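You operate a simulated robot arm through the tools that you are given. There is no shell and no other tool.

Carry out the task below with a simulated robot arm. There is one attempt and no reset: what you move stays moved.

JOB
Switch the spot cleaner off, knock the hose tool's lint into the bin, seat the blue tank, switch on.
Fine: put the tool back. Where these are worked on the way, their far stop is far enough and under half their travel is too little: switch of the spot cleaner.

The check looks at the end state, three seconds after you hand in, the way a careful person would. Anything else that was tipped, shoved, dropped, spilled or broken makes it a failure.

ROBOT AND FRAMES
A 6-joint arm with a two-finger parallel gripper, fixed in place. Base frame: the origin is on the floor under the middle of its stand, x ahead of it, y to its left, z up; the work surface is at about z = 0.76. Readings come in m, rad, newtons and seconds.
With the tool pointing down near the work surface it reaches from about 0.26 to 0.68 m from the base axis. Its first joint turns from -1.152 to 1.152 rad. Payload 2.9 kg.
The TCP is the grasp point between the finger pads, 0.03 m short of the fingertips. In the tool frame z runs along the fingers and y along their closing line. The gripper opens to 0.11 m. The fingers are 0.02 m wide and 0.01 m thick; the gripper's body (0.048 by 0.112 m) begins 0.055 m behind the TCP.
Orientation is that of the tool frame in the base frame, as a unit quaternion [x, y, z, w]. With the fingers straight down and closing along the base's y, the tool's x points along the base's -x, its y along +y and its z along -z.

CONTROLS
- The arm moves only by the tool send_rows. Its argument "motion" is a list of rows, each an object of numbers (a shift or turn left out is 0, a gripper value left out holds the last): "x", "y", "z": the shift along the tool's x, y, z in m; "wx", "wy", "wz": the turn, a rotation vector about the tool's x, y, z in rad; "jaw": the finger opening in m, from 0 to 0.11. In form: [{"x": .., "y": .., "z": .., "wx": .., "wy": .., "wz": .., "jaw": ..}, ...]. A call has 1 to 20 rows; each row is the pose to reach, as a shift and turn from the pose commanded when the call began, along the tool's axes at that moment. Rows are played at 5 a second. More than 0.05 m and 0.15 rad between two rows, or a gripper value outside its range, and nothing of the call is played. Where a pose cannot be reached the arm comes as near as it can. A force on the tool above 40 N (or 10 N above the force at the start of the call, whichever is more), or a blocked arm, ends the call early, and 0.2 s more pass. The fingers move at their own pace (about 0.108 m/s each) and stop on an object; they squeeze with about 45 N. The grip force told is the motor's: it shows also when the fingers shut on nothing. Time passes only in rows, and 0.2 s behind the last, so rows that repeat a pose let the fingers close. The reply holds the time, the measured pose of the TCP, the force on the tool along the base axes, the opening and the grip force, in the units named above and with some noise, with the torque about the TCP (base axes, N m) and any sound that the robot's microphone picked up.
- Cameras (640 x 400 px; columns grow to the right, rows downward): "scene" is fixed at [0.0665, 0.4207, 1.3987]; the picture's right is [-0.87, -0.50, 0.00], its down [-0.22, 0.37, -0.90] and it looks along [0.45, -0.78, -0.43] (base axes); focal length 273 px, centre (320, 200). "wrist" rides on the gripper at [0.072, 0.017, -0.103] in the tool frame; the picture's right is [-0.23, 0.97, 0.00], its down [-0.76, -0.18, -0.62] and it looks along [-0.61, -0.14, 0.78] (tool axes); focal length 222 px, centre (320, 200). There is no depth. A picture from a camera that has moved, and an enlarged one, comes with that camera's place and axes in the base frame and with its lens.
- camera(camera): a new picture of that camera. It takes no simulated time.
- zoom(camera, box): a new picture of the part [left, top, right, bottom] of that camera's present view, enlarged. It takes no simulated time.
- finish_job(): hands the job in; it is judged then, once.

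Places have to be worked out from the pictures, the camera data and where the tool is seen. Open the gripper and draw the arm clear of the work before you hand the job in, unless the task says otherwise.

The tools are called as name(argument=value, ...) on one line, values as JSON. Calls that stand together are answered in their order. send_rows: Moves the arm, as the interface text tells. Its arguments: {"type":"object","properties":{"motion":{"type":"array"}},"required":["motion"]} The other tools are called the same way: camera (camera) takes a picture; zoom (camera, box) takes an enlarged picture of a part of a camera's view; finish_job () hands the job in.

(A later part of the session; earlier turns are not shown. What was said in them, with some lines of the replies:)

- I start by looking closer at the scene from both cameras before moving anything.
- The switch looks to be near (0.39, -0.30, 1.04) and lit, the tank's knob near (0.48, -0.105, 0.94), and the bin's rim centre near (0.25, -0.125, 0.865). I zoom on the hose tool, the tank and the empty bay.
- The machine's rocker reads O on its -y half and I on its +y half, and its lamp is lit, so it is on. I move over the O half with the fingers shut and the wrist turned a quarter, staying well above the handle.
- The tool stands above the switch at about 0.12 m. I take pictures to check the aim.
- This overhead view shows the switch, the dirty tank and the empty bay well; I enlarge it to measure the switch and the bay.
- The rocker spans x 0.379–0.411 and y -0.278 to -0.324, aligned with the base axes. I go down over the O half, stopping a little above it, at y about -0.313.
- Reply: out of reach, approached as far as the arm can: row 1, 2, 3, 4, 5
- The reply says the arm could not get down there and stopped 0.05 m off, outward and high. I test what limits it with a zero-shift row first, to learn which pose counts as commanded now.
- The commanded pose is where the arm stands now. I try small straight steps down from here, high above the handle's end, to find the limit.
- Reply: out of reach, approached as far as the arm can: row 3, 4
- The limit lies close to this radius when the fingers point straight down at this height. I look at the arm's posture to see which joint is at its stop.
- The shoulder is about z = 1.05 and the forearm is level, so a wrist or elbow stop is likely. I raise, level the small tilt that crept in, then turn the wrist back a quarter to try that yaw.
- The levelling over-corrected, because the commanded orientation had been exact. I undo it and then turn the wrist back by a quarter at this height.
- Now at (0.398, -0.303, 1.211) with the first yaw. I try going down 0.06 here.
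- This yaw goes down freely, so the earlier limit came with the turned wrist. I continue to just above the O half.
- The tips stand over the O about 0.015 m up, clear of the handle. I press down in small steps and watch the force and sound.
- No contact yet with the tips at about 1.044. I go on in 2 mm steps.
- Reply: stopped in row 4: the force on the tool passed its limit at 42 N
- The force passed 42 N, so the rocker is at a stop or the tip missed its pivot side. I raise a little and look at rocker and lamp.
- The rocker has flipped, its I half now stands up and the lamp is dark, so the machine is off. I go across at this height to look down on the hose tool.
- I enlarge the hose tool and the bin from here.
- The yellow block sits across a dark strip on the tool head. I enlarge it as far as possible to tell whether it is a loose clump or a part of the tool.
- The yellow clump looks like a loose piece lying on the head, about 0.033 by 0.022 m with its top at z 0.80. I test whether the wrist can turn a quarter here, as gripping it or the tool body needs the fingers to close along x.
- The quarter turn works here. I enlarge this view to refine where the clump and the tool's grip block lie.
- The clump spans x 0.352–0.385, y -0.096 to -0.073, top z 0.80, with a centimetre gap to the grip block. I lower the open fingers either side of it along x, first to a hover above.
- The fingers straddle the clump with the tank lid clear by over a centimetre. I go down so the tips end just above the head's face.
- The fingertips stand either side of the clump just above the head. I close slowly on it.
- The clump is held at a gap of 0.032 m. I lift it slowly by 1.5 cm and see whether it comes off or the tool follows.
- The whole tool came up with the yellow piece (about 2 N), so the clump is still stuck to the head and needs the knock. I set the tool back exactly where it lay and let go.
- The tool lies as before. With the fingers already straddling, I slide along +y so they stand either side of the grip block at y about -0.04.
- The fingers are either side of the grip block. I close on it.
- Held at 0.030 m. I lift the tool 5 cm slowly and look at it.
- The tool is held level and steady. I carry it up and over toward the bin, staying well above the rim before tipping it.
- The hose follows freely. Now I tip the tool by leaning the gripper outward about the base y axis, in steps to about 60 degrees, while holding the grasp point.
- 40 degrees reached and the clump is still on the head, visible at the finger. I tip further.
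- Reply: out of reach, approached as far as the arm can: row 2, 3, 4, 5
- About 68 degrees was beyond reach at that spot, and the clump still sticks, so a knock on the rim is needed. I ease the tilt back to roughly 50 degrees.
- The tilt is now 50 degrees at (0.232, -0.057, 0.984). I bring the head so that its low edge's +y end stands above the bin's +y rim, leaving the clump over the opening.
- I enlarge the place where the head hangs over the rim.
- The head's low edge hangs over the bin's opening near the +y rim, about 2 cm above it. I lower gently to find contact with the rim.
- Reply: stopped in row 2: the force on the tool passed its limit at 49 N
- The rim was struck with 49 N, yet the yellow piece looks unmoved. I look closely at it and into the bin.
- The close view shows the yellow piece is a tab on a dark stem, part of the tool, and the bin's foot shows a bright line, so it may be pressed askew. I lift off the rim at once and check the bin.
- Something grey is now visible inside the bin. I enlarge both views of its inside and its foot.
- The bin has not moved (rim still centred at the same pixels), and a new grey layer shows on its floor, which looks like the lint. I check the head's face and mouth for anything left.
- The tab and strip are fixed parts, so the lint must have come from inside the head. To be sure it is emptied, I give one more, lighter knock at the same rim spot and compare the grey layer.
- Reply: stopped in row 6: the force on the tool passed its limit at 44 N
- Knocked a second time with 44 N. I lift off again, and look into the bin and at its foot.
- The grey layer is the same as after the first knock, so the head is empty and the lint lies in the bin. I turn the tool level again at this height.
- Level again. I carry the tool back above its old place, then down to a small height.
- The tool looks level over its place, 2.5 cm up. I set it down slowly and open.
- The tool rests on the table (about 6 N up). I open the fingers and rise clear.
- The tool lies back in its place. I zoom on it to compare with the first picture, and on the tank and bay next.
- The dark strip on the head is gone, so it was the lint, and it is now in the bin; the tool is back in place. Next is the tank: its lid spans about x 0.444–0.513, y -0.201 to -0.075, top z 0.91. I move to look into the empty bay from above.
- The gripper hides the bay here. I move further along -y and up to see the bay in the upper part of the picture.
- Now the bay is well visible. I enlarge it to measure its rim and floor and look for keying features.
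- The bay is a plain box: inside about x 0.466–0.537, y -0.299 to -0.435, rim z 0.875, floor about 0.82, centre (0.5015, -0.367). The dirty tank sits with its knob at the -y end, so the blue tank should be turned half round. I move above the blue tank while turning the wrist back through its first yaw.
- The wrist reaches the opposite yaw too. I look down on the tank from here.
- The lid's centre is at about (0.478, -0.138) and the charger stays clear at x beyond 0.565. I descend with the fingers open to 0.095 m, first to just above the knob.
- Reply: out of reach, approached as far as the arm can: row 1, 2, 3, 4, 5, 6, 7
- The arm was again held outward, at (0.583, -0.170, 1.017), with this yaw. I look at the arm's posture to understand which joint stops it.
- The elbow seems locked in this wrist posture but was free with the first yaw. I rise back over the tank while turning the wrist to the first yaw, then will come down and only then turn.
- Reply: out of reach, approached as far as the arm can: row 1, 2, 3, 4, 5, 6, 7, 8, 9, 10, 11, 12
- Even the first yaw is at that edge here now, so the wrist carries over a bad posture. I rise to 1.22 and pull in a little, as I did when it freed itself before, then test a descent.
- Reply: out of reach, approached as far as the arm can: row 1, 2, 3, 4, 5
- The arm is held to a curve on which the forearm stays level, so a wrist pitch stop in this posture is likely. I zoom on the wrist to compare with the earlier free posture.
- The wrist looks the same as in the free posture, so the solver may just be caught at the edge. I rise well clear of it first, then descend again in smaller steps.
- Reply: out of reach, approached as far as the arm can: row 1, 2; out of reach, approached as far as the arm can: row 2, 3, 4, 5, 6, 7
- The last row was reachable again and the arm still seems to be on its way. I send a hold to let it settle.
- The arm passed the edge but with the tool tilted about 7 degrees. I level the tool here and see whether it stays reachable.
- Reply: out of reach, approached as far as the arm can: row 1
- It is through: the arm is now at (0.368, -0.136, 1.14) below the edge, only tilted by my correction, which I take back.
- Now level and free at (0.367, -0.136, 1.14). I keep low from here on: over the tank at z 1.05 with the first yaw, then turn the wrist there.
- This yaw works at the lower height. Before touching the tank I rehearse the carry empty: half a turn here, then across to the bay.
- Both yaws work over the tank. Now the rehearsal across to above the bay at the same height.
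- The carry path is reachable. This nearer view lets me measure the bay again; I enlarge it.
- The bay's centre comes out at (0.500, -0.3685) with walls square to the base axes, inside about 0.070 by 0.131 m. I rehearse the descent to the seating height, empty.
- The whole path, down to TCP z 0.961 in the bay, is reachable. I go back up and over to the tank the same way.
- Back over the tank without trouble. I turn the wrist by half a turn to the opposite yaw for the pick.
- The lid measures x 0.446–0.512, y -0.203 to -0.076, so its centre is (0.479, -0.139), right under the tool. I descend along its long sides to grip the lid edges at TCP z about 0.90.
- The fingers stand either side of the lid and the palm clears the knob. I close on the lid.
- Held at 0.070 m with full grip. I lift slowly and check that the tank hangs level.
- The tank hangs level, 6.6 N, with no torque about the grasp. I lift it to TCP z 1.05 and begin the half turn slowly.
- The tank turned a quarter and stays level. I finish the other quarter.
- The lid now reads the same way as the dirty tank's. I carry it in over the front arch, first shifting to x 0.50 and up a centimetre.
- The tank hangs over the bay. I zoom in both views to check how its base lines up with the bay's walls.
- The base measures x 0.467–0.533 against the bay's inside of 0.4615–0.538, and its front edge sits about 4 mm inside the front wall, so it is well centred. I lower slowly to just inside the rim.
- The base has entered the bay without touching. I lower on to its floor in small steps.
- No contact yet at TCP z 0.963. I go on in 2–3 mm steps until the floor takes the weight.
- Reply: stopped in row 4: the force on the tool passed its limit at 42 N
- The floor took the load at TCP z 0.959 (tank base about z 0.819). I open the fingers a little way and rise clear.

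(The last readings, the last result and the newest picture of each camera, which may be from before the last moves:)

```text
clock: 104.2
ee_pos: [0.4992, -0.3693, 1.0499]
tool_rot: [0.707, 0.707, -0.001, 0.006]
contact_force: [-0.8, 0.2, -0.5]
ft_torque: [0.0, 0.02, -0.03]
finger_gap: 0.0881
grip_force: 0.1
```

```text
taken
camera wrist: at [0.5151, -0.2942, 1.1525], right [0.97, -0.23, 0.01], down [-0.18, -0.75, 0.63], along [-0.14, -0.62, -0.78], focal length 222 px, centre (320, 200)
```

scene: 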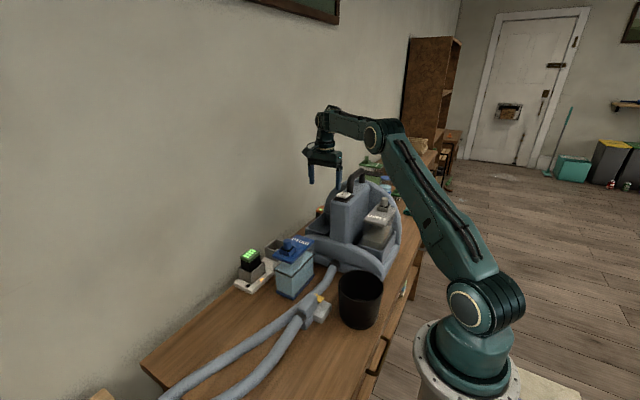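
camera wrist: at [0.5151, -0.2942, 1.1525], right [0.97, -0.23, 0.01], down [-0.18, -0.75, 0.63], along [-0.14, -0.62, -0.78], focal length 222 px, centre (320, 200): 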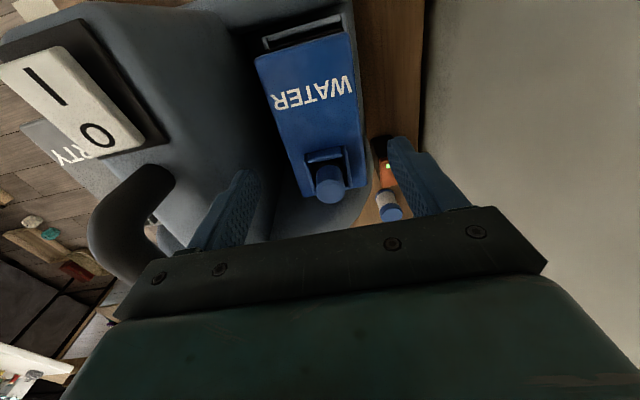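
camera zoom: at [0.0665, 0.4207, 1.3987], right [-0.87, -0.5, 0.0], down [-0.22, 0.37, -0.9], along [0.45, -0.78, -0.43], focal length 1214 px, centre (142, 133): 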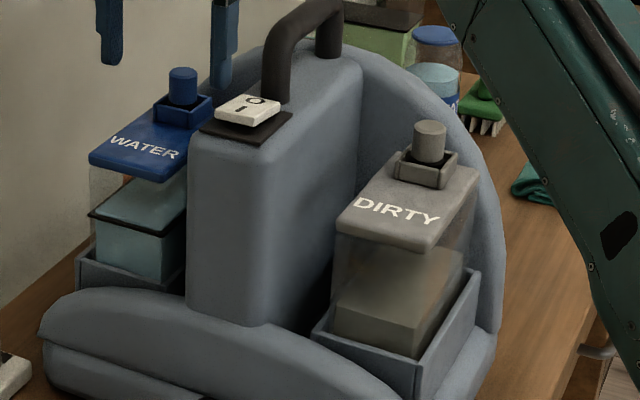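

The tank stands in the bay like the dirty one. I zoom on both to compare how deep each sits.

zoom(camera="scene", box=[320, 180, 370, 240])

zoom(camera="scene", box=[365, 190, 415, 250])

zoom(camera="wrist", box=[230, 0, 400, 200])

```text
6.67 times, centred on (345, 210) of scene
camera zoom: at [0.0665, 0.4207, 1.3987], right [-0.87, -0.5, 0.0], down [-0.22, 0.37, -0.9], along [0.45, -0.78, -0.43], focal length 1821 px, centre (153, 133)
```

zoom: 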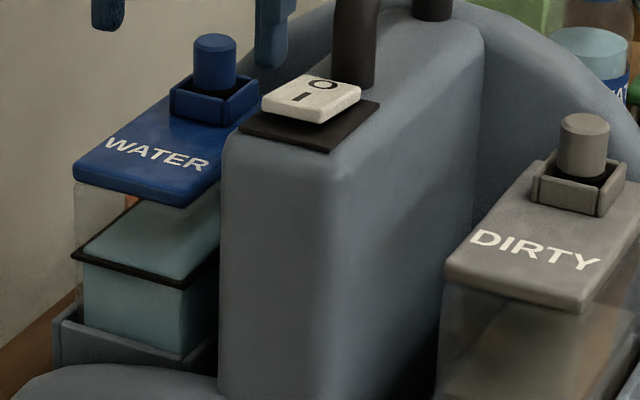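

```text
6.67 times, centred on (390, 220) of scene
camera zoom: at [0.0665, 0.4207, 1.3987], right [-0.87, -0.5, 0.0], down [-0.22, 0.37, -0.9], along [0.45, -0.78, -0.43], focal length 1821 px, centre (-147, 67)
```

zoom: 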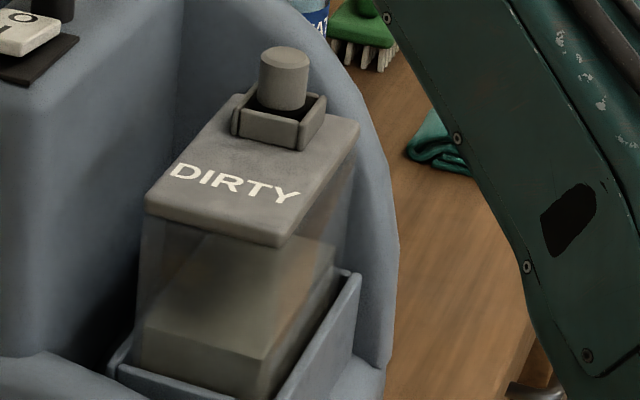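

```text
2.00 times, centred on (315, 100) of wrist
camera zoom: at [0.5151, -0.2942, 1.1525], right [0.97, -0.23, 0.01], down [-0.18, -0.75, 0.63], along [-0.14, -0.62, -0.78], focal length 444 px, centre (330, 400)
```

zoom: 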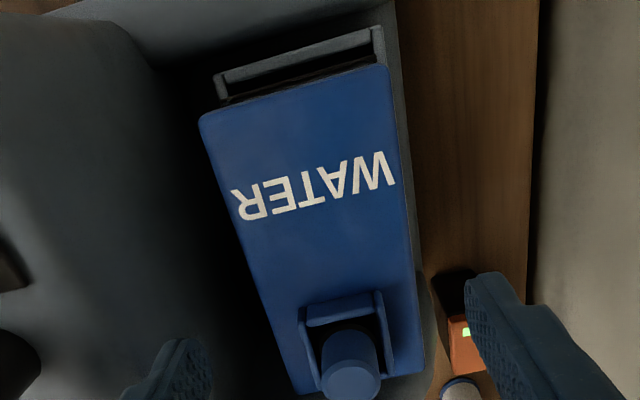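

Both lids stand at the same height (about z 0.966), so the blue tank is seated. Now the switch: I rise, shut the fingers, and go over the raised I half at about (0.395, -0.287), keeping low enough to avoid the arm's awkward zone.

send_rows(motion=[{"z": -0.025}, {"z": -0.05}, {"z": -0.06, "jaw": 0.04}, {"x": 0.03, "z": -0.06, "jaw": 0.0}, {"x": 0.06, "z": -0.06, "jaw": 0.0}, {"x": 0.082, "z": -0.06, "jaw": 0.0}, {"x": 0.082, "y": -0.03, "z": -0.06, "jaw": 0.0}, {"x": 0.082, "y": -0.06, "z": -0.06, "jaw": 0.0}, {"x": 0.082, "y": -0.09, "z": -0.06, "jaw": 0.0}, {"x": 0.082, "y": -0.104, "z": -0.06, "jaw": 0.0}, {"x": 0.082, "y": -0.104, "z": -0.06, "jaw": 0.0}])

zoom(camera="scene", box=[320, 130, 400, 220])

zoom(camera="wrist", box=[230, 60, 420, 230])

```text
clock: 106.6
ee_pos: [0.4375, -0.307, 1.1399]
tool_rot: [0.708, 0.707, -0.001, 0.005]
contact_force: [0.0, 0.4, -0.1]
ft_torque: [0.02, 0.03, -0.01]
finger_gap: 0.0
grip_force: 37.9
out of reach, approached as far as the arm can: row 7, 8, 9, 10, 11
```

```text
4.44 times, centred on (360, 175) of scene
camera zoom: at [0.0665, 0.4207, 1.3987], right [-0.87, -0.5, 0.0], down [-0.22, 0.37, -0.9], along [0.45, -0.78, -0.43], focal length 1214 px, centre (142, 311)
```

zoom: 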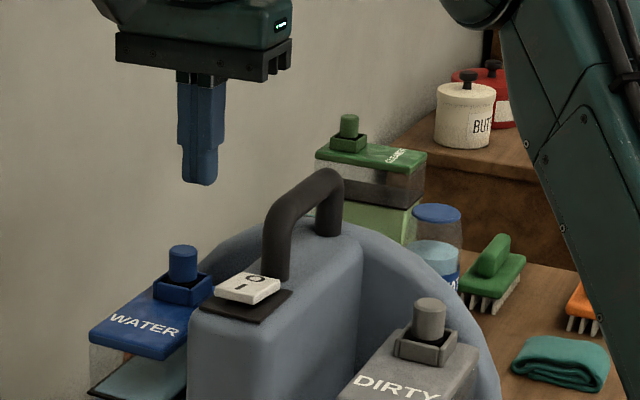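

```text
2.35 times, centred on (325, 145) of wrist
camera zoom: at [0.454, -0.2331, 1.2421], right [0.97, -0.23, 0.01], down [-0.18, -0.76, 0.63], along [-0.14, -0.61, -0.78], focal length 523 px, centre (308, 329)
```

zoom: 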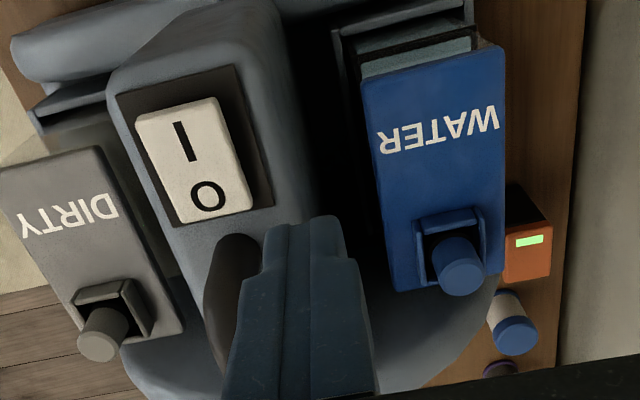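

The arm is held at that edge again at (0.4375, -0.307, 1.14). I go round through the front instead: out and forward, then in low over the front arch where crossing worked before.

send_rows(motion=[{"x": 0.02, "y": 0.03, "z": 0.0}, {"x": 0.04, "y": 0.0625, "z": 0.005}, {"x": 0.08, "y": 0.0625, "z": 0.01}, {"x": 0.11, "y": 0.0625, "z": 0.015}, {"x": 0.11, "y": 0.0625, "z": 0.015}])

```text
clock: 107.8
ee_pos: [0.5135, -0.1872, 1.1317]
tool_rot: [0.707, 0.707, 0.009, -0.01]
contact_force: [0.0, 0.0, -0.2]
ft_torque: [-0.01, 0.01, -0.02]
finger_gap: 0.0
grip_force: 37.5
out of reach, approached as far as the arm can: row 4, 5
```

Still at the edge. The arm carries nothing now, so I repeat what freed it before: pull in and up in front of the machine, then come down in repeated rows.

send_rows(motion=[{"x": 0.01, "y": -0.02, "z": -0.04}, {"x": 0.02, "y": -0.05, "z": -0.075}, {"x": 0.04, "y": -0.08, "z": -0.1}, {"x": 0.05, "y": -0.11, "z": -0.12}, {"x": 0.06, "y": -0.13, "z": -0.14}, {"x": 0.06, "y": -0.13, "z": -0.14}])

send_rows(motion=[{"wz": -0.1428}, {"wz": -0.2856}, {"wz": -0.4284}, {"wz": -0.5712}, {"wz": -0.714}, {"wz": -0.8568}, {"wz": -0.9996}, {"wz": -1.1424}, {"wz": -1.2852}, {"wz": -1.428}, {"wz": -1.5708}, {"wz": -1.5708}])

send_rows(motion=[{"z": 0.02}, {"z": 0.04}, {"z": 0.06}, {"z": 0.08}, {"z": 0.1}, {"z": 0.12}, {"z": 0.14}, {"z": 0.14}, {"z": 0.14}, {"z": 0.14}, {"z": 0.14}])

```text
clock: 109.2
ee_pos: [0.3692, -0.1361, 1.2616]
tool_rot: [0.707, 0.708, 0.0, 0.006]
contact_force: [-0.7, -0.5, 0.1]
ft_torque: [0.0, -0.01, -0.02]
finger_gap: 0.0001
grip_force: 38.0
```

```text
clock: 111.8
ee_pos: [0.3689, -0.1356, 1.263]
tool_rot: [-0.001, 1.0, -0.006, 0.003]
contact_force: [0.4, -0.1, 0.5]
ft_torque: [0.01, -0.03, -0.02]
finger_gap: 0.0
grip_force: 37.9
```

```text
clock: 114.2
ee_pos: [0.4134, -0.1435, 1.2142]
tool_rot: [0.002, 1.0, -0.005, 0.002]
contact_force: [-0.3, -1.0, 0.0]
ft_torque: [0.0, 0.0, 0.02]
finger_gap: 0.0002
grip_force: 37.6
out of reach, approached as far as the arm can: row 1, 2, 3, 4, 5, 6, 7, 8, 9, 10, 11
```

It is still caught at (0.413, -0.144, 1.214). I rise again and come down with the tool tipped sideways by about 0.25 rad, to lead the wrist round the stop, and level it afterwards.

send_rows(motion=[{"x": 0.02, "z": -0.03}, {"x": 0.04, "z": -0.06}, {"x": 0.045, "z": -0.08}, {"x": 0.045, "z": -0.08, "wx": -0.12}, {"x": 0.045, "z": -0.08, "wx": -0.25}, {"x": 0.045, "z": -0.08, "wx": -0.25}])

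camera(camera="scene")

```text
clock: 115.6
ee_pos: [0.3678, -0.1399, 1.2945]
tool_rot: [-0.001, 0.993, 0.12, 0.003]
contact_force: [-0.6, 0.0, -0.1]
ft_torque: [0.01, 0.03, 0.01]
finger_gap: 0.0
grip_force: 37.5
```

```text
taken
```

scene: 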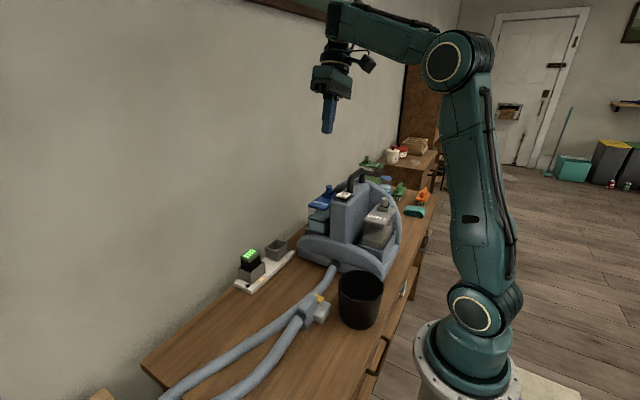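

Tilted and reachable at z 1.295. I descend 0.18 m straight down in this tilt.

send_rows(motion=[{"y": -0.006, "z": 0.0243}, {"y": -0.012, "z": 0.0485}, {"y": -0.018, "z": 0.0728}, {"y": -0.024, "z": 0.097}, {"y": -0.03, "z": 0.121}, {"y": -0.036, "z": 0.1455}, {"y": -0.042, "z": 0.17}, {"y": -0.042, "z": 0.17}, {"y": -0.042, "z": 0.17}])

camera(camera="scene")

```text
clock: 117.6
ee_pos: [0.4061, -0.1719, 1.1898]
tool_rot: [-0.001, 0.993, 0.119, 0.002]
contact_force: [0.2, 0.0, 1.2]
ft_torque: [-0.01, 0.01, -0.02]
finger_gap: 0.0003
grip_force: 37.7
out of reach, approached as far as the arm can: row 4, 5, 6, 7, 8, 9
```

```text
taken
```

scene: 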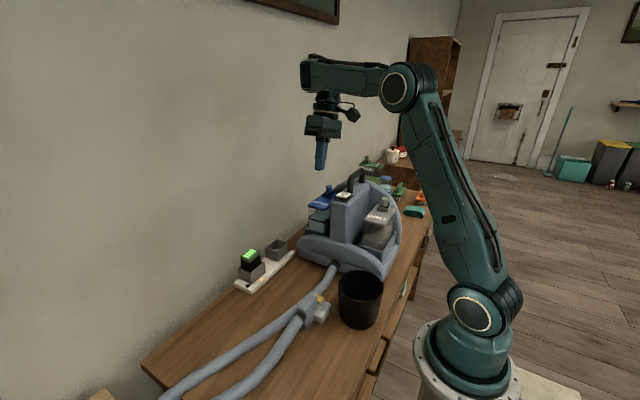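

I zoom on the wrist in this posture to see how it differs.

zoom(camera="scene", box=[280, 30, 440, 180])

```text
2.67 times, centred on (360, 105) of scene
camera zoom: at [0.0665, 0.4207, 1.3987], right [-0.87, -0.5, 0.0], down [-0.22, 0.37, -0.9], along [0.45, -0.78, -0.43], focal length 728 px, centre (213, 453)
```

zoom: 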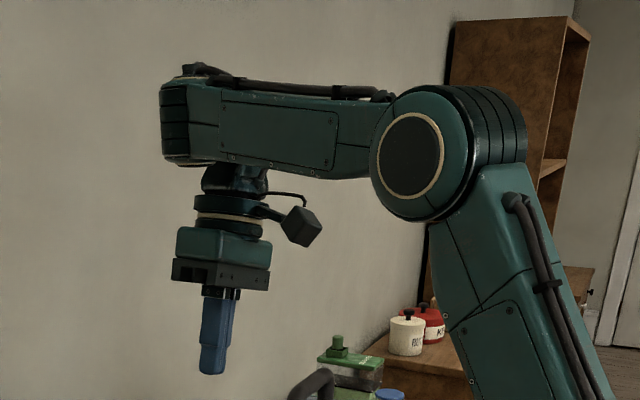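

The wrist module is now on the far side of the forearm, as at the very start. The first time it freed itself when I turned the wrist back at about (0.40, -0.30, 1.21); I level the tool and go there with the quarter turn to repeat that.

send_rows(motion=[{"y": 0.009, "z": -0.034}, {"y": 0.018, "z": -0.068}, {"y": 0.024, "z": -0.097}, {"y": 0.024, "z": -0.097, "wx": 0.12}, {"y": 0.024, "z": -0.097, "wx": 0.24}, {"y": 0.024, "z": -0.097, "wx": 0.24}])

```text
clock: 119.0
ee_pos: [0.4068, -0.1715, 1.2899]
tool_rot: [0.001, 1.0, 0.0, 0.004]
contact_force: [-0.4, 0.1, -0.1]
ft_torque: [-0.01, -0.01, 0.02]
finger_gap: 0.0
grip_force: 37.7
```

Level at (0.407, -0.172, 1.29). Now I move to (0.3975, -0.3045, 1.212) with the quarter turn.

send_rows(motion=[{"x": 0.0008, "y": -0.0121, "z": 0.0071, "wz": 0.1428}, {"x": 0.0017, "y": -0.0242, "z": 0.0142, "wz": 0.2856}, {"x": 0.0025, "y": -0.0363, "z": 0.0213, "wz": 0.4284}, {"x": 0.0034, "y": -0.0484, "z": 0.0284, "wz": 0.5712}, {"x": 0.0042, "y": -0.0605, "z": 0.0355, "wz": 0.714}, {"x": 0.0051, "y": -0.0725, "z": 0.0425, "wz": 0.8568}, {"x": 0.0059, "y": -0.0846, "z": 0.0496, "wz": 0.9996}, {"x": 0.0068, "y": -0.0967, "z": 0.0567, "wz": 1.1424}, {"x": 0.0076, "y": -0.1088, "z": 0.0638, "wz": 1.2852}, {"x": 0.0085, "y": -0.1209, "z": 0.0709, "wz": 1.428}, {"x": 0.0093, "y": -0.133, "z": 0.078, "wz": 1.5708}, {"x": 0.0093, "y": -0.133, "z": 0.078, "wz": 1.5708}])

send_rows(motion=[{"wz": -0.1428}, {"wz": -0.2856}, {"wz": -0.4284}, {"wz": -0.5712}, {"wz": -0.714}, {"wz": -0.8568}, {"wz": -0.9996}, {"wz": -1.1424}, {"wz": -1.2852}, {"wz": -1.428}, {"wz": -1.5708}, {"wz": -1.5708}])

zoom(camera="scene", box=[280, 0, 480, 180])

```text
clock: 121.6
ee_pos: [0.3977, -0.304, 1.2116]
tool_rot: [0.708, 0.706, 0.002, 0.004]
contact_force: [-0.6, 0.2, -0.4]
ft_torque: [-0.01, 0.0, 0.03]
finger_gap: 0.0002
grip_force: 37.2
```

```text
clock: 124.2
ee_pos: [0.3958, -0.3034, 1.211]
tool_rot: [-0.001, 1.0, -0.002, 0.003]
contact_force: [-0.7, -0.5, -0.1]
ft_torque: [-0.02, 0.02, 0.02]
finger_gap: 0.0
grip_force: 37.6
```

```text
2.22 times, centred on (380, 90) of scene
camera zoom: at [0.0665, 0.4207, 1.3987], right [-0.87, -0.5, 0.0], down [-0.22, 0.37, -0.9], along [0.45, -0.78, -0.43], focal length 607 px, centre (187, 444)
```

zoom: 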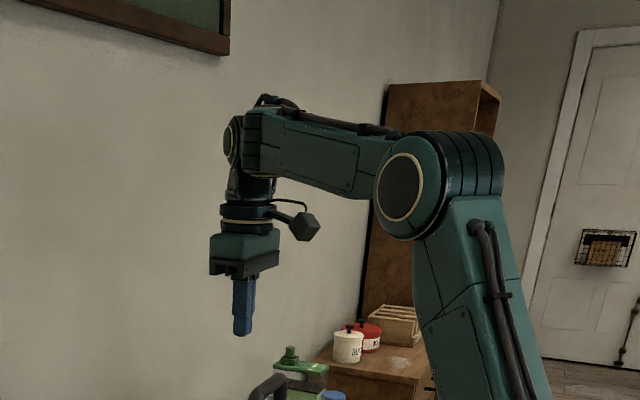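

The wrist cap shows on the near side again. I try the descent over the I half: toward y -0.287 and z 1.10.

send_rows(motion=[{"y": 0.004, "z": 0.02}, {"y": 0.008, "z": 0.04}, {"y": 0.012, "z": 0.06}, {"y": 0.0155, "z": 0.08}, {"y": 0.0155, "z": 0.1}, {"y": 0.0155, "z": 0.11}, {"y": 0.0155, "z": 0.11}])

zoom(camera="scene", box=[320, 140, 400, 220])

zoom(camera="wrist", box=[240, 50, 420, 230])

```text
clock: 125.8
ee_pos: [0.4278, -0.3124, 1.1431]
tool_rot: [0.0, 1.0, 0.001, 0.001]
contact_force: [0.3, 0.5, 0.3]
ft_torque: [0.05, 0.0, 0.0]
finger_gap: 0.0001
grip_force: 37.3
out of reach, approached as far as the arm can: row 1, 2, 3, 4, 5, 6, 7
```

```text
5.00 times, centred on (360, 180) of scene
camera zoom: at [0.0665, 0.4207, 1.3987], right [-0.87, -0.5, 0.0], down [-0.22, 0.37, -0.9], along [0.45, -0.78, -0.43], focal length 1366 px, centre (120, 300)
```

zoom: 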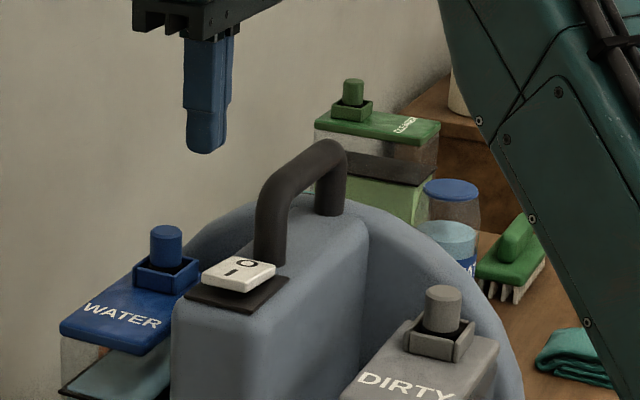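

```text
2.22 times, centred on (330, 140) of wrist
camera zoom: at [0.3526, -0.2951, 1.2466], right [0.23, 0.97, 0.0], down [0.76, -0.18, 0.63], along [0.61, -0.14, -0.78], focal length 494 px, centre (298, 333)
```

zoom: 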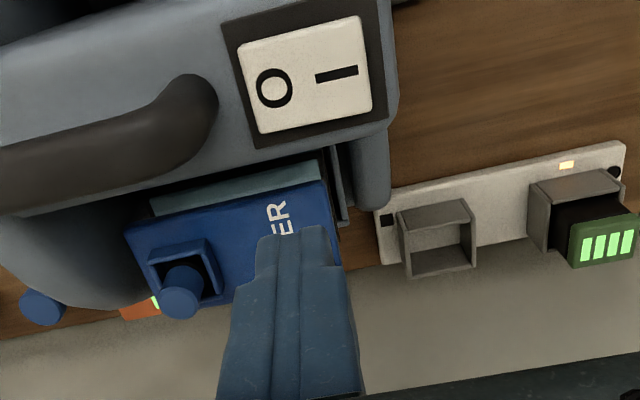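

Still caught on the same curve, which is exactly where the forearm is level: this wrist posture only allows the tool bent 90 degrees or more. So I will press the rocker with the tool leaning outward about 30 degrees, which this posture does allow. First I rise and lean the tool about the base y axis.

send_rows(motion=[{"x": -0.007, "y": 0.008, "z": -0.03}, {"x": -0.014, "y": 0.016, "z": -0.06}, {"x": -0.02, "y": 0.025, "z": -0.08}, {"x": -0.02, "y": 0.025, "z": -0.08, "wy": 0.13}, {"x": -0.02, "y": 0.025, "z": -0.08, "wy": 0.26}, {"x": -0.02, "y": 0.025, "z": -0.08, "wy": 0.39}, {"x": -0.02, "y": 0.025, "z": -0.08, "wy": 0.52}, {"x": -0.02, "y": 0.025, "z": -0.08, "wy": 0.52}])

camera(camera="scene")

camera(camera="wrist")

```text
clock: 126.9
ee_pos: [0.4459, -0.2886, 1.2219]
tool_rot: [-0.005, 0.996, -0.003, -0.092]
contact_force: [5.3, -13.1, -24.6]
ft_torque: [1.24, -0.35, 0.47]
finger_gap: 0.0003
grip_force: 37.8
out of reach, approached as far as the arm can: row 5
stopped in row 5: the force on the tool passed its limit at 86 N (the readings are from after the stop); the commanded pose is now the measured one
```

```text
taken
```

scene: 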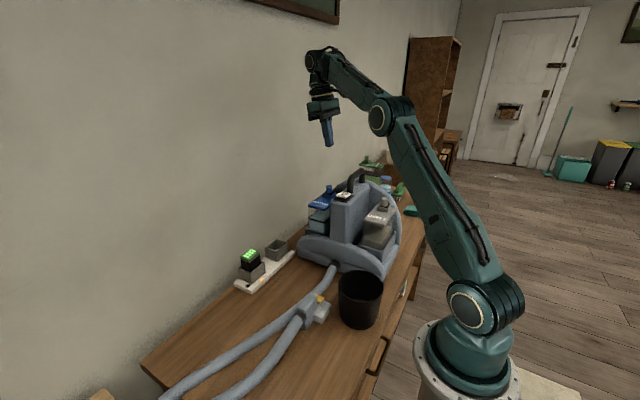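

```text
taken
camera wrist: at [0.3926, -0.2703, 1.3354], right [0.21, 0.98, -0.05], down [0.86, -0.17, 0.48], along [0.46, -0.14, -0.88], focal length 222 px, centre (320, 200)
```

wrist: 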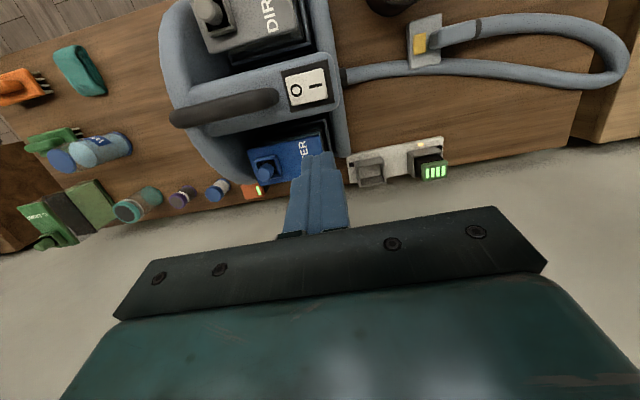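

The force jumped to 86 N in free air, so the wrist camera arm is pressing on the arm's own forearm. I undo the lean at once.

send_rows(motion=[{"wy": -0.06}, {"wy": -0.12}, {"wy": -0.18}, {"wy": -0.18}])

zoom(camera="scene", box=[280, 30, 420, 170])

```text
clock: 127.9
ee_pos: [0.4466, -0.2889, 1.2201]
tool_rot: [-0.004, 1.0, -0.001, -0.004]
contact_force: [0.8, -0.4, -0.6]
ft_torque: [-0.01, 0.0, -0.01]
finger_gap: 0.0
grip_force: 37.6
```

```text
2.86 times, centred on (350, 100) of scene
camera zoom: at [0.0664, 0.4207, 1.3987], right [-0.87, -0.5, 0.0], down [-0.22, 0.37, -0.9], along [0.45, -0.78, -0.43], focal length 780 px, centre (234, 486)
```

zoom: 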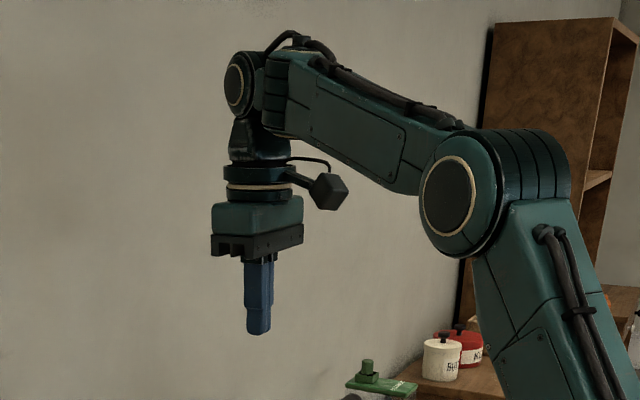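

Free again with no force. I turn the wrist a quarter so that the camera arm is beside the forearm, then lean in that yaw.

send_rows(motion=[{"wz": 0.1428}, {"wz": 0.2856}, {"wz": 0.4284}, {"wz": 0.5712}, {"wz": 0.714}, {"wz": 0.8568}, {"wz": 0.9996}, {"wz": 1.1424}, {"wz": 1.2852}, {"wz": 1.428}, {"wz": 1.5708}, {"wz": 1.5708}])

send_rows(motion=[{"wx": 0.08}, {"wx": 0.16}, {"wx": 0.24}, {"wx": 0.24}])

zoom(camera="scene", box=[280, 30, 440, 190])

```text
clock: 130.5
ee_pos: [0.4459, -0.288, 1.2208]
tool_rot: [0.705, 0.709, -0.003, -0.001]
contact_force: [0.3, -0.7, -0.2]
ft_torque: [0.0, -0.01, 0.0]
finger_gap: 0.0
grip_force: 36.9
```

```text
clock: 131.5
ee_pos: [0.4379, -0.2843, 1.2133]
tool_rot: [0.7, 0.704, -0.088, -0.084]
contact_force: [-0.2, -0.4, 0.3]
ft_torque: [0.0, 0.0, -0.01]
finger_gap: 0.0
grip_force: 38.0
out of reach, approached as far as the arm can: row 3, 4
```

```text
2.50 times, centred on (360, 110) of scene
camera zoom: at [0.0665, 0.4207, 1.3987], right [-0.87, -0.5, 0.0], down [-0.22, 0.37, -0.9], along [0.45, -0.78, -0.43], focal length 683 px, centre (220, 425)
```

zoom: 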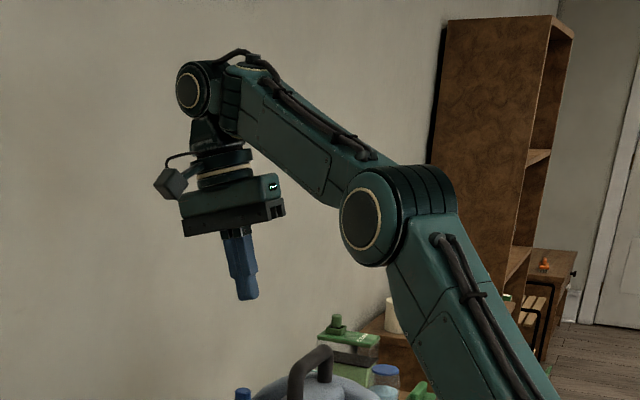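

The lean started well; the arm is near its stretch here, so I lower while leaning further, toward a point above the I half.

send_rows(motion=[{"z": 0.017, "wx": 0.02}, {"z": 0.034, "wx": 0.05}, {"x": -0.001, "y": -0.001, "z": 0.05, "wx": 0.1}, {"x": -0.002, "y": -0.0025, "z": 0.0655, "wx": 0.14}, {"x": -0.002, "y": -0.006, "z": 0.082, "wx": 0.18}, {"x": -0.002, "y": -0.01, "z": 0.098, "wx": 0.22}, {"x": -0.002, "y": -0.01, "z": 0.098, "wx": 0.22}])

zoom(camera="scene", box=[280, 60, 420, 220])

```text
clock: 133.1
ee_pos: [0.4054, -0.2869, 1.1209]
tool_rot: [0.685, 0.69, -0.165, -0.163]
contact_force: [-0.5, -0.3, -0.4]
ft_torque: [0.0, 0.01, 0.03]
finger_gap: 0.0002
grip_force: 37.8
```

```text
2.50 times, centred on (350, 140) of scene
camera zoom: at [0.0665, 0.4207, 1.3987], right [-0.87, -0.5, 0.0], down [-0.22, 0.37, -0.9], along [0.45, -0.78, -0.43], focal length 683 px, centre (245, 350)
```

zoom: 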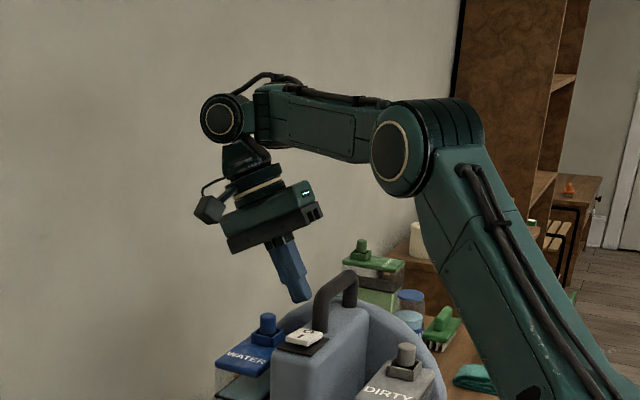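

The arm is now over the I half with the tool leaning 27 degrees: the fingertip's lower edge is at about (0.401, -0.287, 1.09). I check the view and go down 3 cm.

send_rows(motion=[{"y": 0.0045, "z": 0.0089}, {"y": 0.009, "z": 0.0179}, {"y": 0.0135, "z": 0.0268}, {"y": 0.0135, "z": 0.0268}])

zoom(camera="scene", box=[320, 140, 400, 220])

camera(camera="wrist")

```text
clock: 134.1
ee_pos: [0.4051, -0.2877, 1.0919]
tool_rot: [0.686, 0.69, -0.165, -0.162]
contact_force: [-0.1, 0.6, -0.4]
ft_torque: [-0.02, 0.01, 0.02]
finger_gap: 0.0002
grip_force: 37.9
```

```text
5.00 times, centred on (360, 180) of scene
camera zoom: at [0.0665, 0.4207, 1.3987], right [-0.87, -0.5, 0.0], down [-0.22, 0.37, -0.9], along [0.45, -0.78, -0.43], focal length 1366 px, centre (120, 300)
```

zoom: 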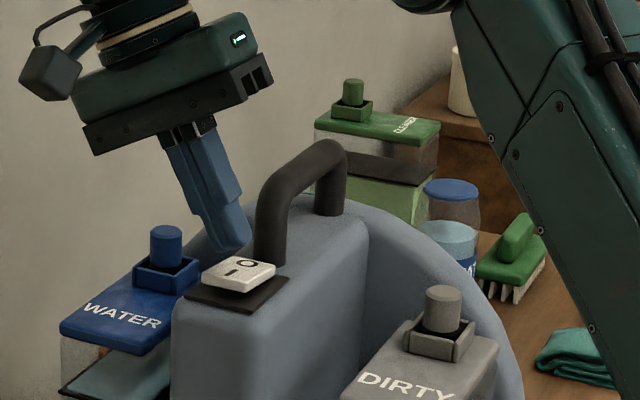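

```text
taken
camera wrist: at [0.4648, -0.2126, 1.1752], right [0.87, -0.22, -0.44], down [0.13, -0.76, 0.64], along [-0.47, -0.61, -0.63], focal length 222 px, centre (320, 200)
```

wrist: 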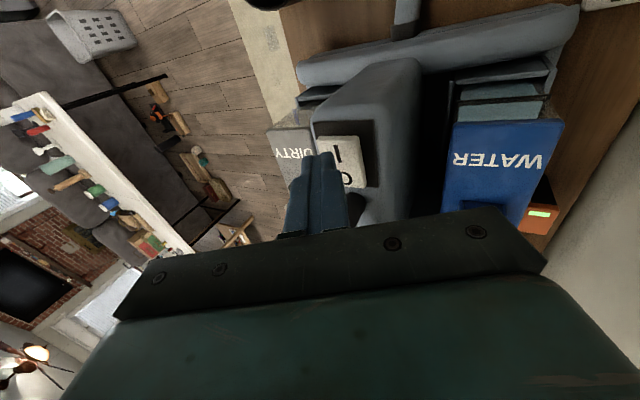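

The tip is above the I half, clear of the handle. I press straight down in small steps.

send_rows(motion=[{"y": 0.0027, "z": 0.0054}, {"y": 0.0045, "z": 0.0089}, {"y": 0.0059, "z": 0.0116}, {"y": 0.0068, "z": 0.0134}, {"y": 0.0077, "z": 0.0152}, {"y": 0.0086, "z": 0.017}, {"y": 0.0095, "z": 0.0187}, {"y": 0.0104, "z": 0.0205}, {"y": 0.0113, "z": 0.0223}])

zoom(camera="scene", box=[330, 160, 380, 210])

```text
clock: 135.9
ee_pos: [0.4049, -0.2872, 1.0737]
tool_rot: [0.686, 0.691, -0.167, -0.157]
contact_force: [-3.8, 4.9, 7.1]
ft_torque: [0.06, 0.16, -0.07]
finger_gap: 0.0
grip_force: 38.0
stopped in row 8: the force on the tool passed its limit at 43 N (the readings are from after the stop); the commanded pose is now the measured one
```

```text
8.00 times, centred on (355, 185) of scene
camera zoom: at [0.0663, 0.4209, 1.3986], right [-0.87, -0.5, 0.0], down [-0.21, 0.37, -0.9], along [0.45, -0.78, -0.43], focal length 2185 px, centre (40, 320)
```

zoom: 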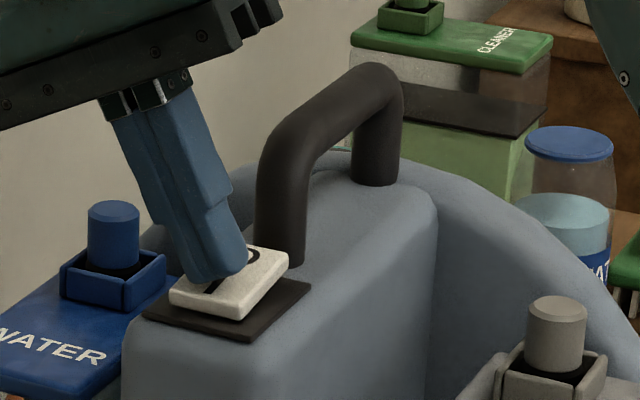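

The press reached 43 N with the tip on the I half. I lift straight up and look at the rocker and the lamp.

send_rows(motion=[{"y": -0.0045, "z": -0.0089}, {"y": -0.0135, "z": -0.0268}, {"y": -0.027, "z": -0.0536}, {"y": -0.027, "z": -0.0536}])

zoom(camera="scene", box=[330, 170, 380, 210])

zoom(camera="wrist", box=[270, 60, 430, 220])

```text
clock: 136.9
ee_pos: [0.4046, -0.2861, 1.1342]
tool_rot: [0.686, 0.691, -0.167, -0.158]
contact_force: [-0.5, -0.4, -0.3]
ft_torque: [0.0, -0.01, -0.03]
finger_gap: 0.0
grip_force: 38.1
```

```text
10.00 times, centred on (355, 190) of scene
camera zoom: at [0.0664, 0.4207, 1.3987], right [-0.87, -0.5, 0.0], down [-0.22, 0.37, -0.9], along [0.45, -0.78, -0.43], focal length 2731 px, centre (-30, 300)
```

zoom: 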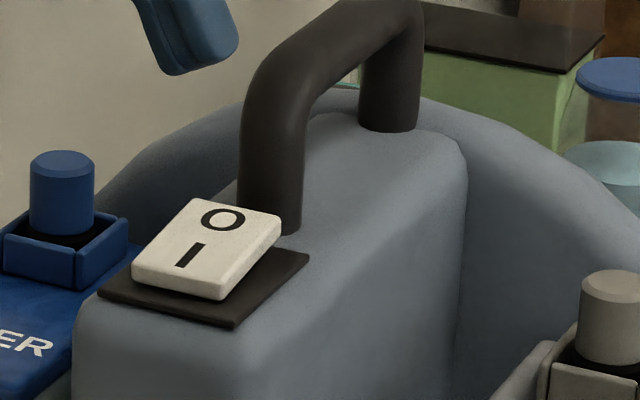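

```text
2.50 times, centred on (350, 140) of wrist
camera zoom: at [0.4648, -0.212, 1.2176], right [0.87, -0.23, -0.43], down [0.12, -0.75, 0.65], along [-0.47, -0.62, -0.63], focal length 555 px, centre (245, 350)
```

zoom: 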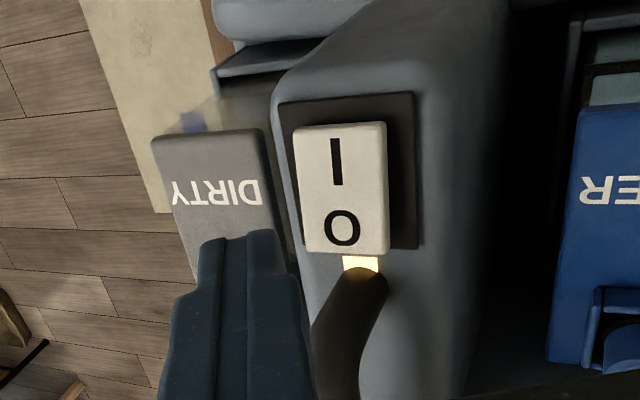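

The rocker is back on its I side and the lamp glows, so the machine is on. I draw the arm up, easing the lean, and open the fingers.

send_rows(motion=[{"y": -0.0016, "z": -0.016, "wx": -0.02}, {"y": -0.0032, "z": -0.032, "wx": -0.06}, {"y": -0.0047, "z": -0.048, "wx": -0.1}, {"y": -0.0063, "z": -0.064, "wx": -0.15}, {"y": -0.0078, "z": -0.08, "wx": -0.2}, {"y": -0.0094, "z": -0.096, "wx": -0.24}, {"y": -0.0094, "z": -0.096, "wx": -0.24, "jaw": 0.06}, {"y": -0.0094, "z": -0.096, "wx": -0.24, "jaw": 0.1}])

camera(camera="scene")

camera(camera="wrist")

```text
clock: 138.7
ee_pos: [0.4401, -0.286, 1.2225]
tool_rot: [0.7, 0.706, -0.082, -0.073]
contact_force: [0.3, 0.0, -0.1]
ft_torque: [0.01, 0.01, 0.01]
finger_gap: 0.0999
grip_force: 0.1
```

```text
taken
```

scene: 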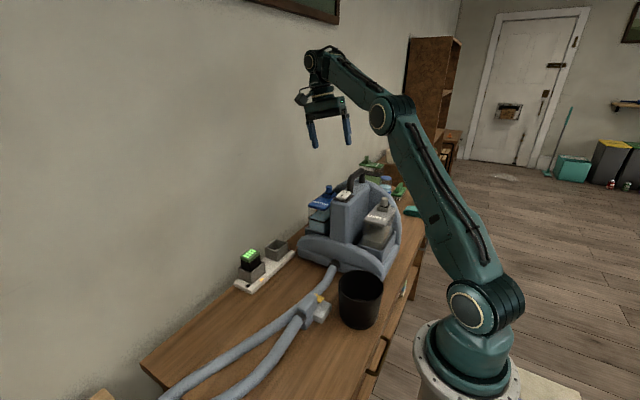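

```text
taken
camera wrist: at [0.4761, -0.2103, 1.3188], right [0.95, -0.22, -0.21], down [-0.03, -0.75, 0.66], along [-0.3, -0.62, -0.72], focal length 222 px, centre (320, 200)
```

wrist: 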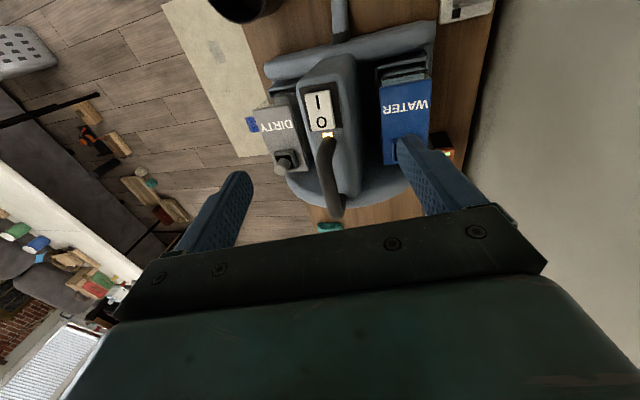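

Everything looks in order. I draw the arm further up and back toward its starting place and level the tool.

send_rows(motion=[{"x": 0.01, "y": -0.015, "z": -0.02, "wx": -0.04}, {"x": 0.03, "y": -0.04, "z": -0.035, "wx": -0.08}, {"x": 0.05, "y": -0.065, "z": -0.045, "wx": -0.12}, {"x": 0.07, "y": -0.09, "z": -0.055, "wx": -0.16}, {"x": 0.085, "y": -0.115, "z": -0.065, "wx": -0.2}, {"x": 0.1, "y": -0.139, "z": -0.0714, "wx": -0.22}, {"x": 0.1, "y": -0.139, "z": -0.0714, "wx": -0.22}])

camera(camera="scene")

zoom(camera="scene", box=[220, 160, 440, 340])

zoom(camera="scene", box=[330, 260, 400, 340])

camera(camera="wrist")

```text
clock: 140.3
ee_pos: [0.3173, -0.1834, 1.3214]
tool_rot: [0.704, 0.71, -0.004, 0.003]
contact_force: [0.6, 0.1, 1.7]
ft_torque: [0.01, -0.04, 0.0]
finger_gap: 0.1001
grip_force: 0.0
```

```text
taken
```

scene: 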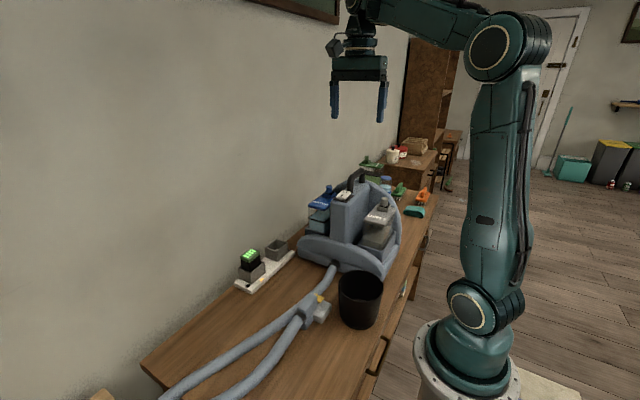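

```text
2.22 times, centred on (330, 250) of scene
camera zoom: at [0.0664, 0.4207, 1.3987], right [-0.87, -0.5, 0.0], down [-0.22, 0.37, -0.9], along [0.45, -0.78, -0.43], focal length 607 px, centre (298, 89)
```

zoom: 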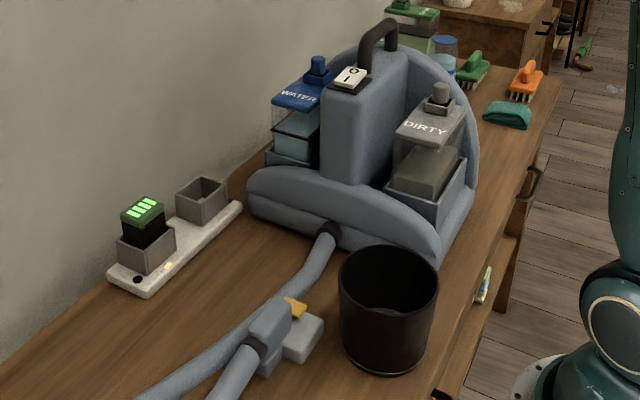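

```text
5.00 times, centred on (365, 300) of scene
camera zoom: at [0.0664, 0.4207, 1.3987], right [-0.87, -0.5, 0.0], down [-0.22, 0.37, -0.9], along [0.45, -0.78, -0.43], focal length 1366 px, centre (95, -300)
```

zoom: 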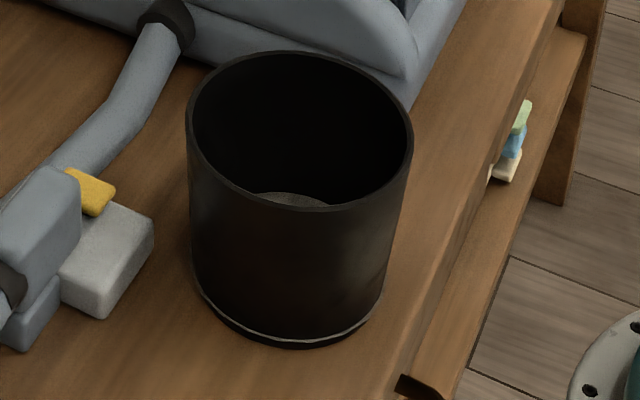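

```text
taken
camera wrist: at [0.3333, -0.1098, 1.4242], right [0.98, -0.22, 0.0], down [-0.17, -0.76, 0.63], along [-0.14, -0.62, -0.77], focal length 222 px, centre (320, 200)
```

wrist: 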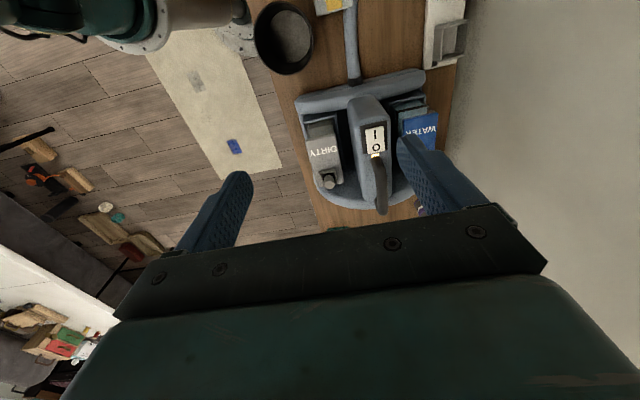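

The final pictures show the lint in the upright bin, the hose tool back in place and the blue tank seated level with the dirty one. The rocker is on I with the lamp lit, the other things on the table have not moved, and the arm is clear with the gripper open. I hand the job in.

finish_job()

```text
The job is handed in.
```

I finished all four steps and handed the job in. I haven't seen the check's verdict.

- **Switch off:** I pressed the O side of the rocker to its stop, and the lamp went dark.
- **Lint:** I knocked the hose tool twice on the bin's rim. The dark strip of lint is gone from the tool's head, and a grey layer now lies on the bin's floor. The bin stayed upright and did not move. The tool is back where it lay.
- **Blue tank:** I turned it half round so its lid faces the same way as the dirty tank's, then set it in the empty bay. Its lid is within about 2 mm of the dirty tank's height.
- **Switch on:** I pressed the I side to its stop, and the lamp is lit again.

Some forces were higher than I intended:

- **Knocks and presses:** each knock, the final push that set the tank down and both switch presses went slightly over the 40 N limit, up to 49 N, and stopped there.
- **Self-contact:** while I was moving around an arm limit on the way to the switch, the wrist camera mount appears to have pressed on the arm's own forearm, reaching 86 N. I backed off straight away, and nothing on the table was touched.

In the last pictures the other items on the table look unmoved. The arm is clear of the work with the gripper open.
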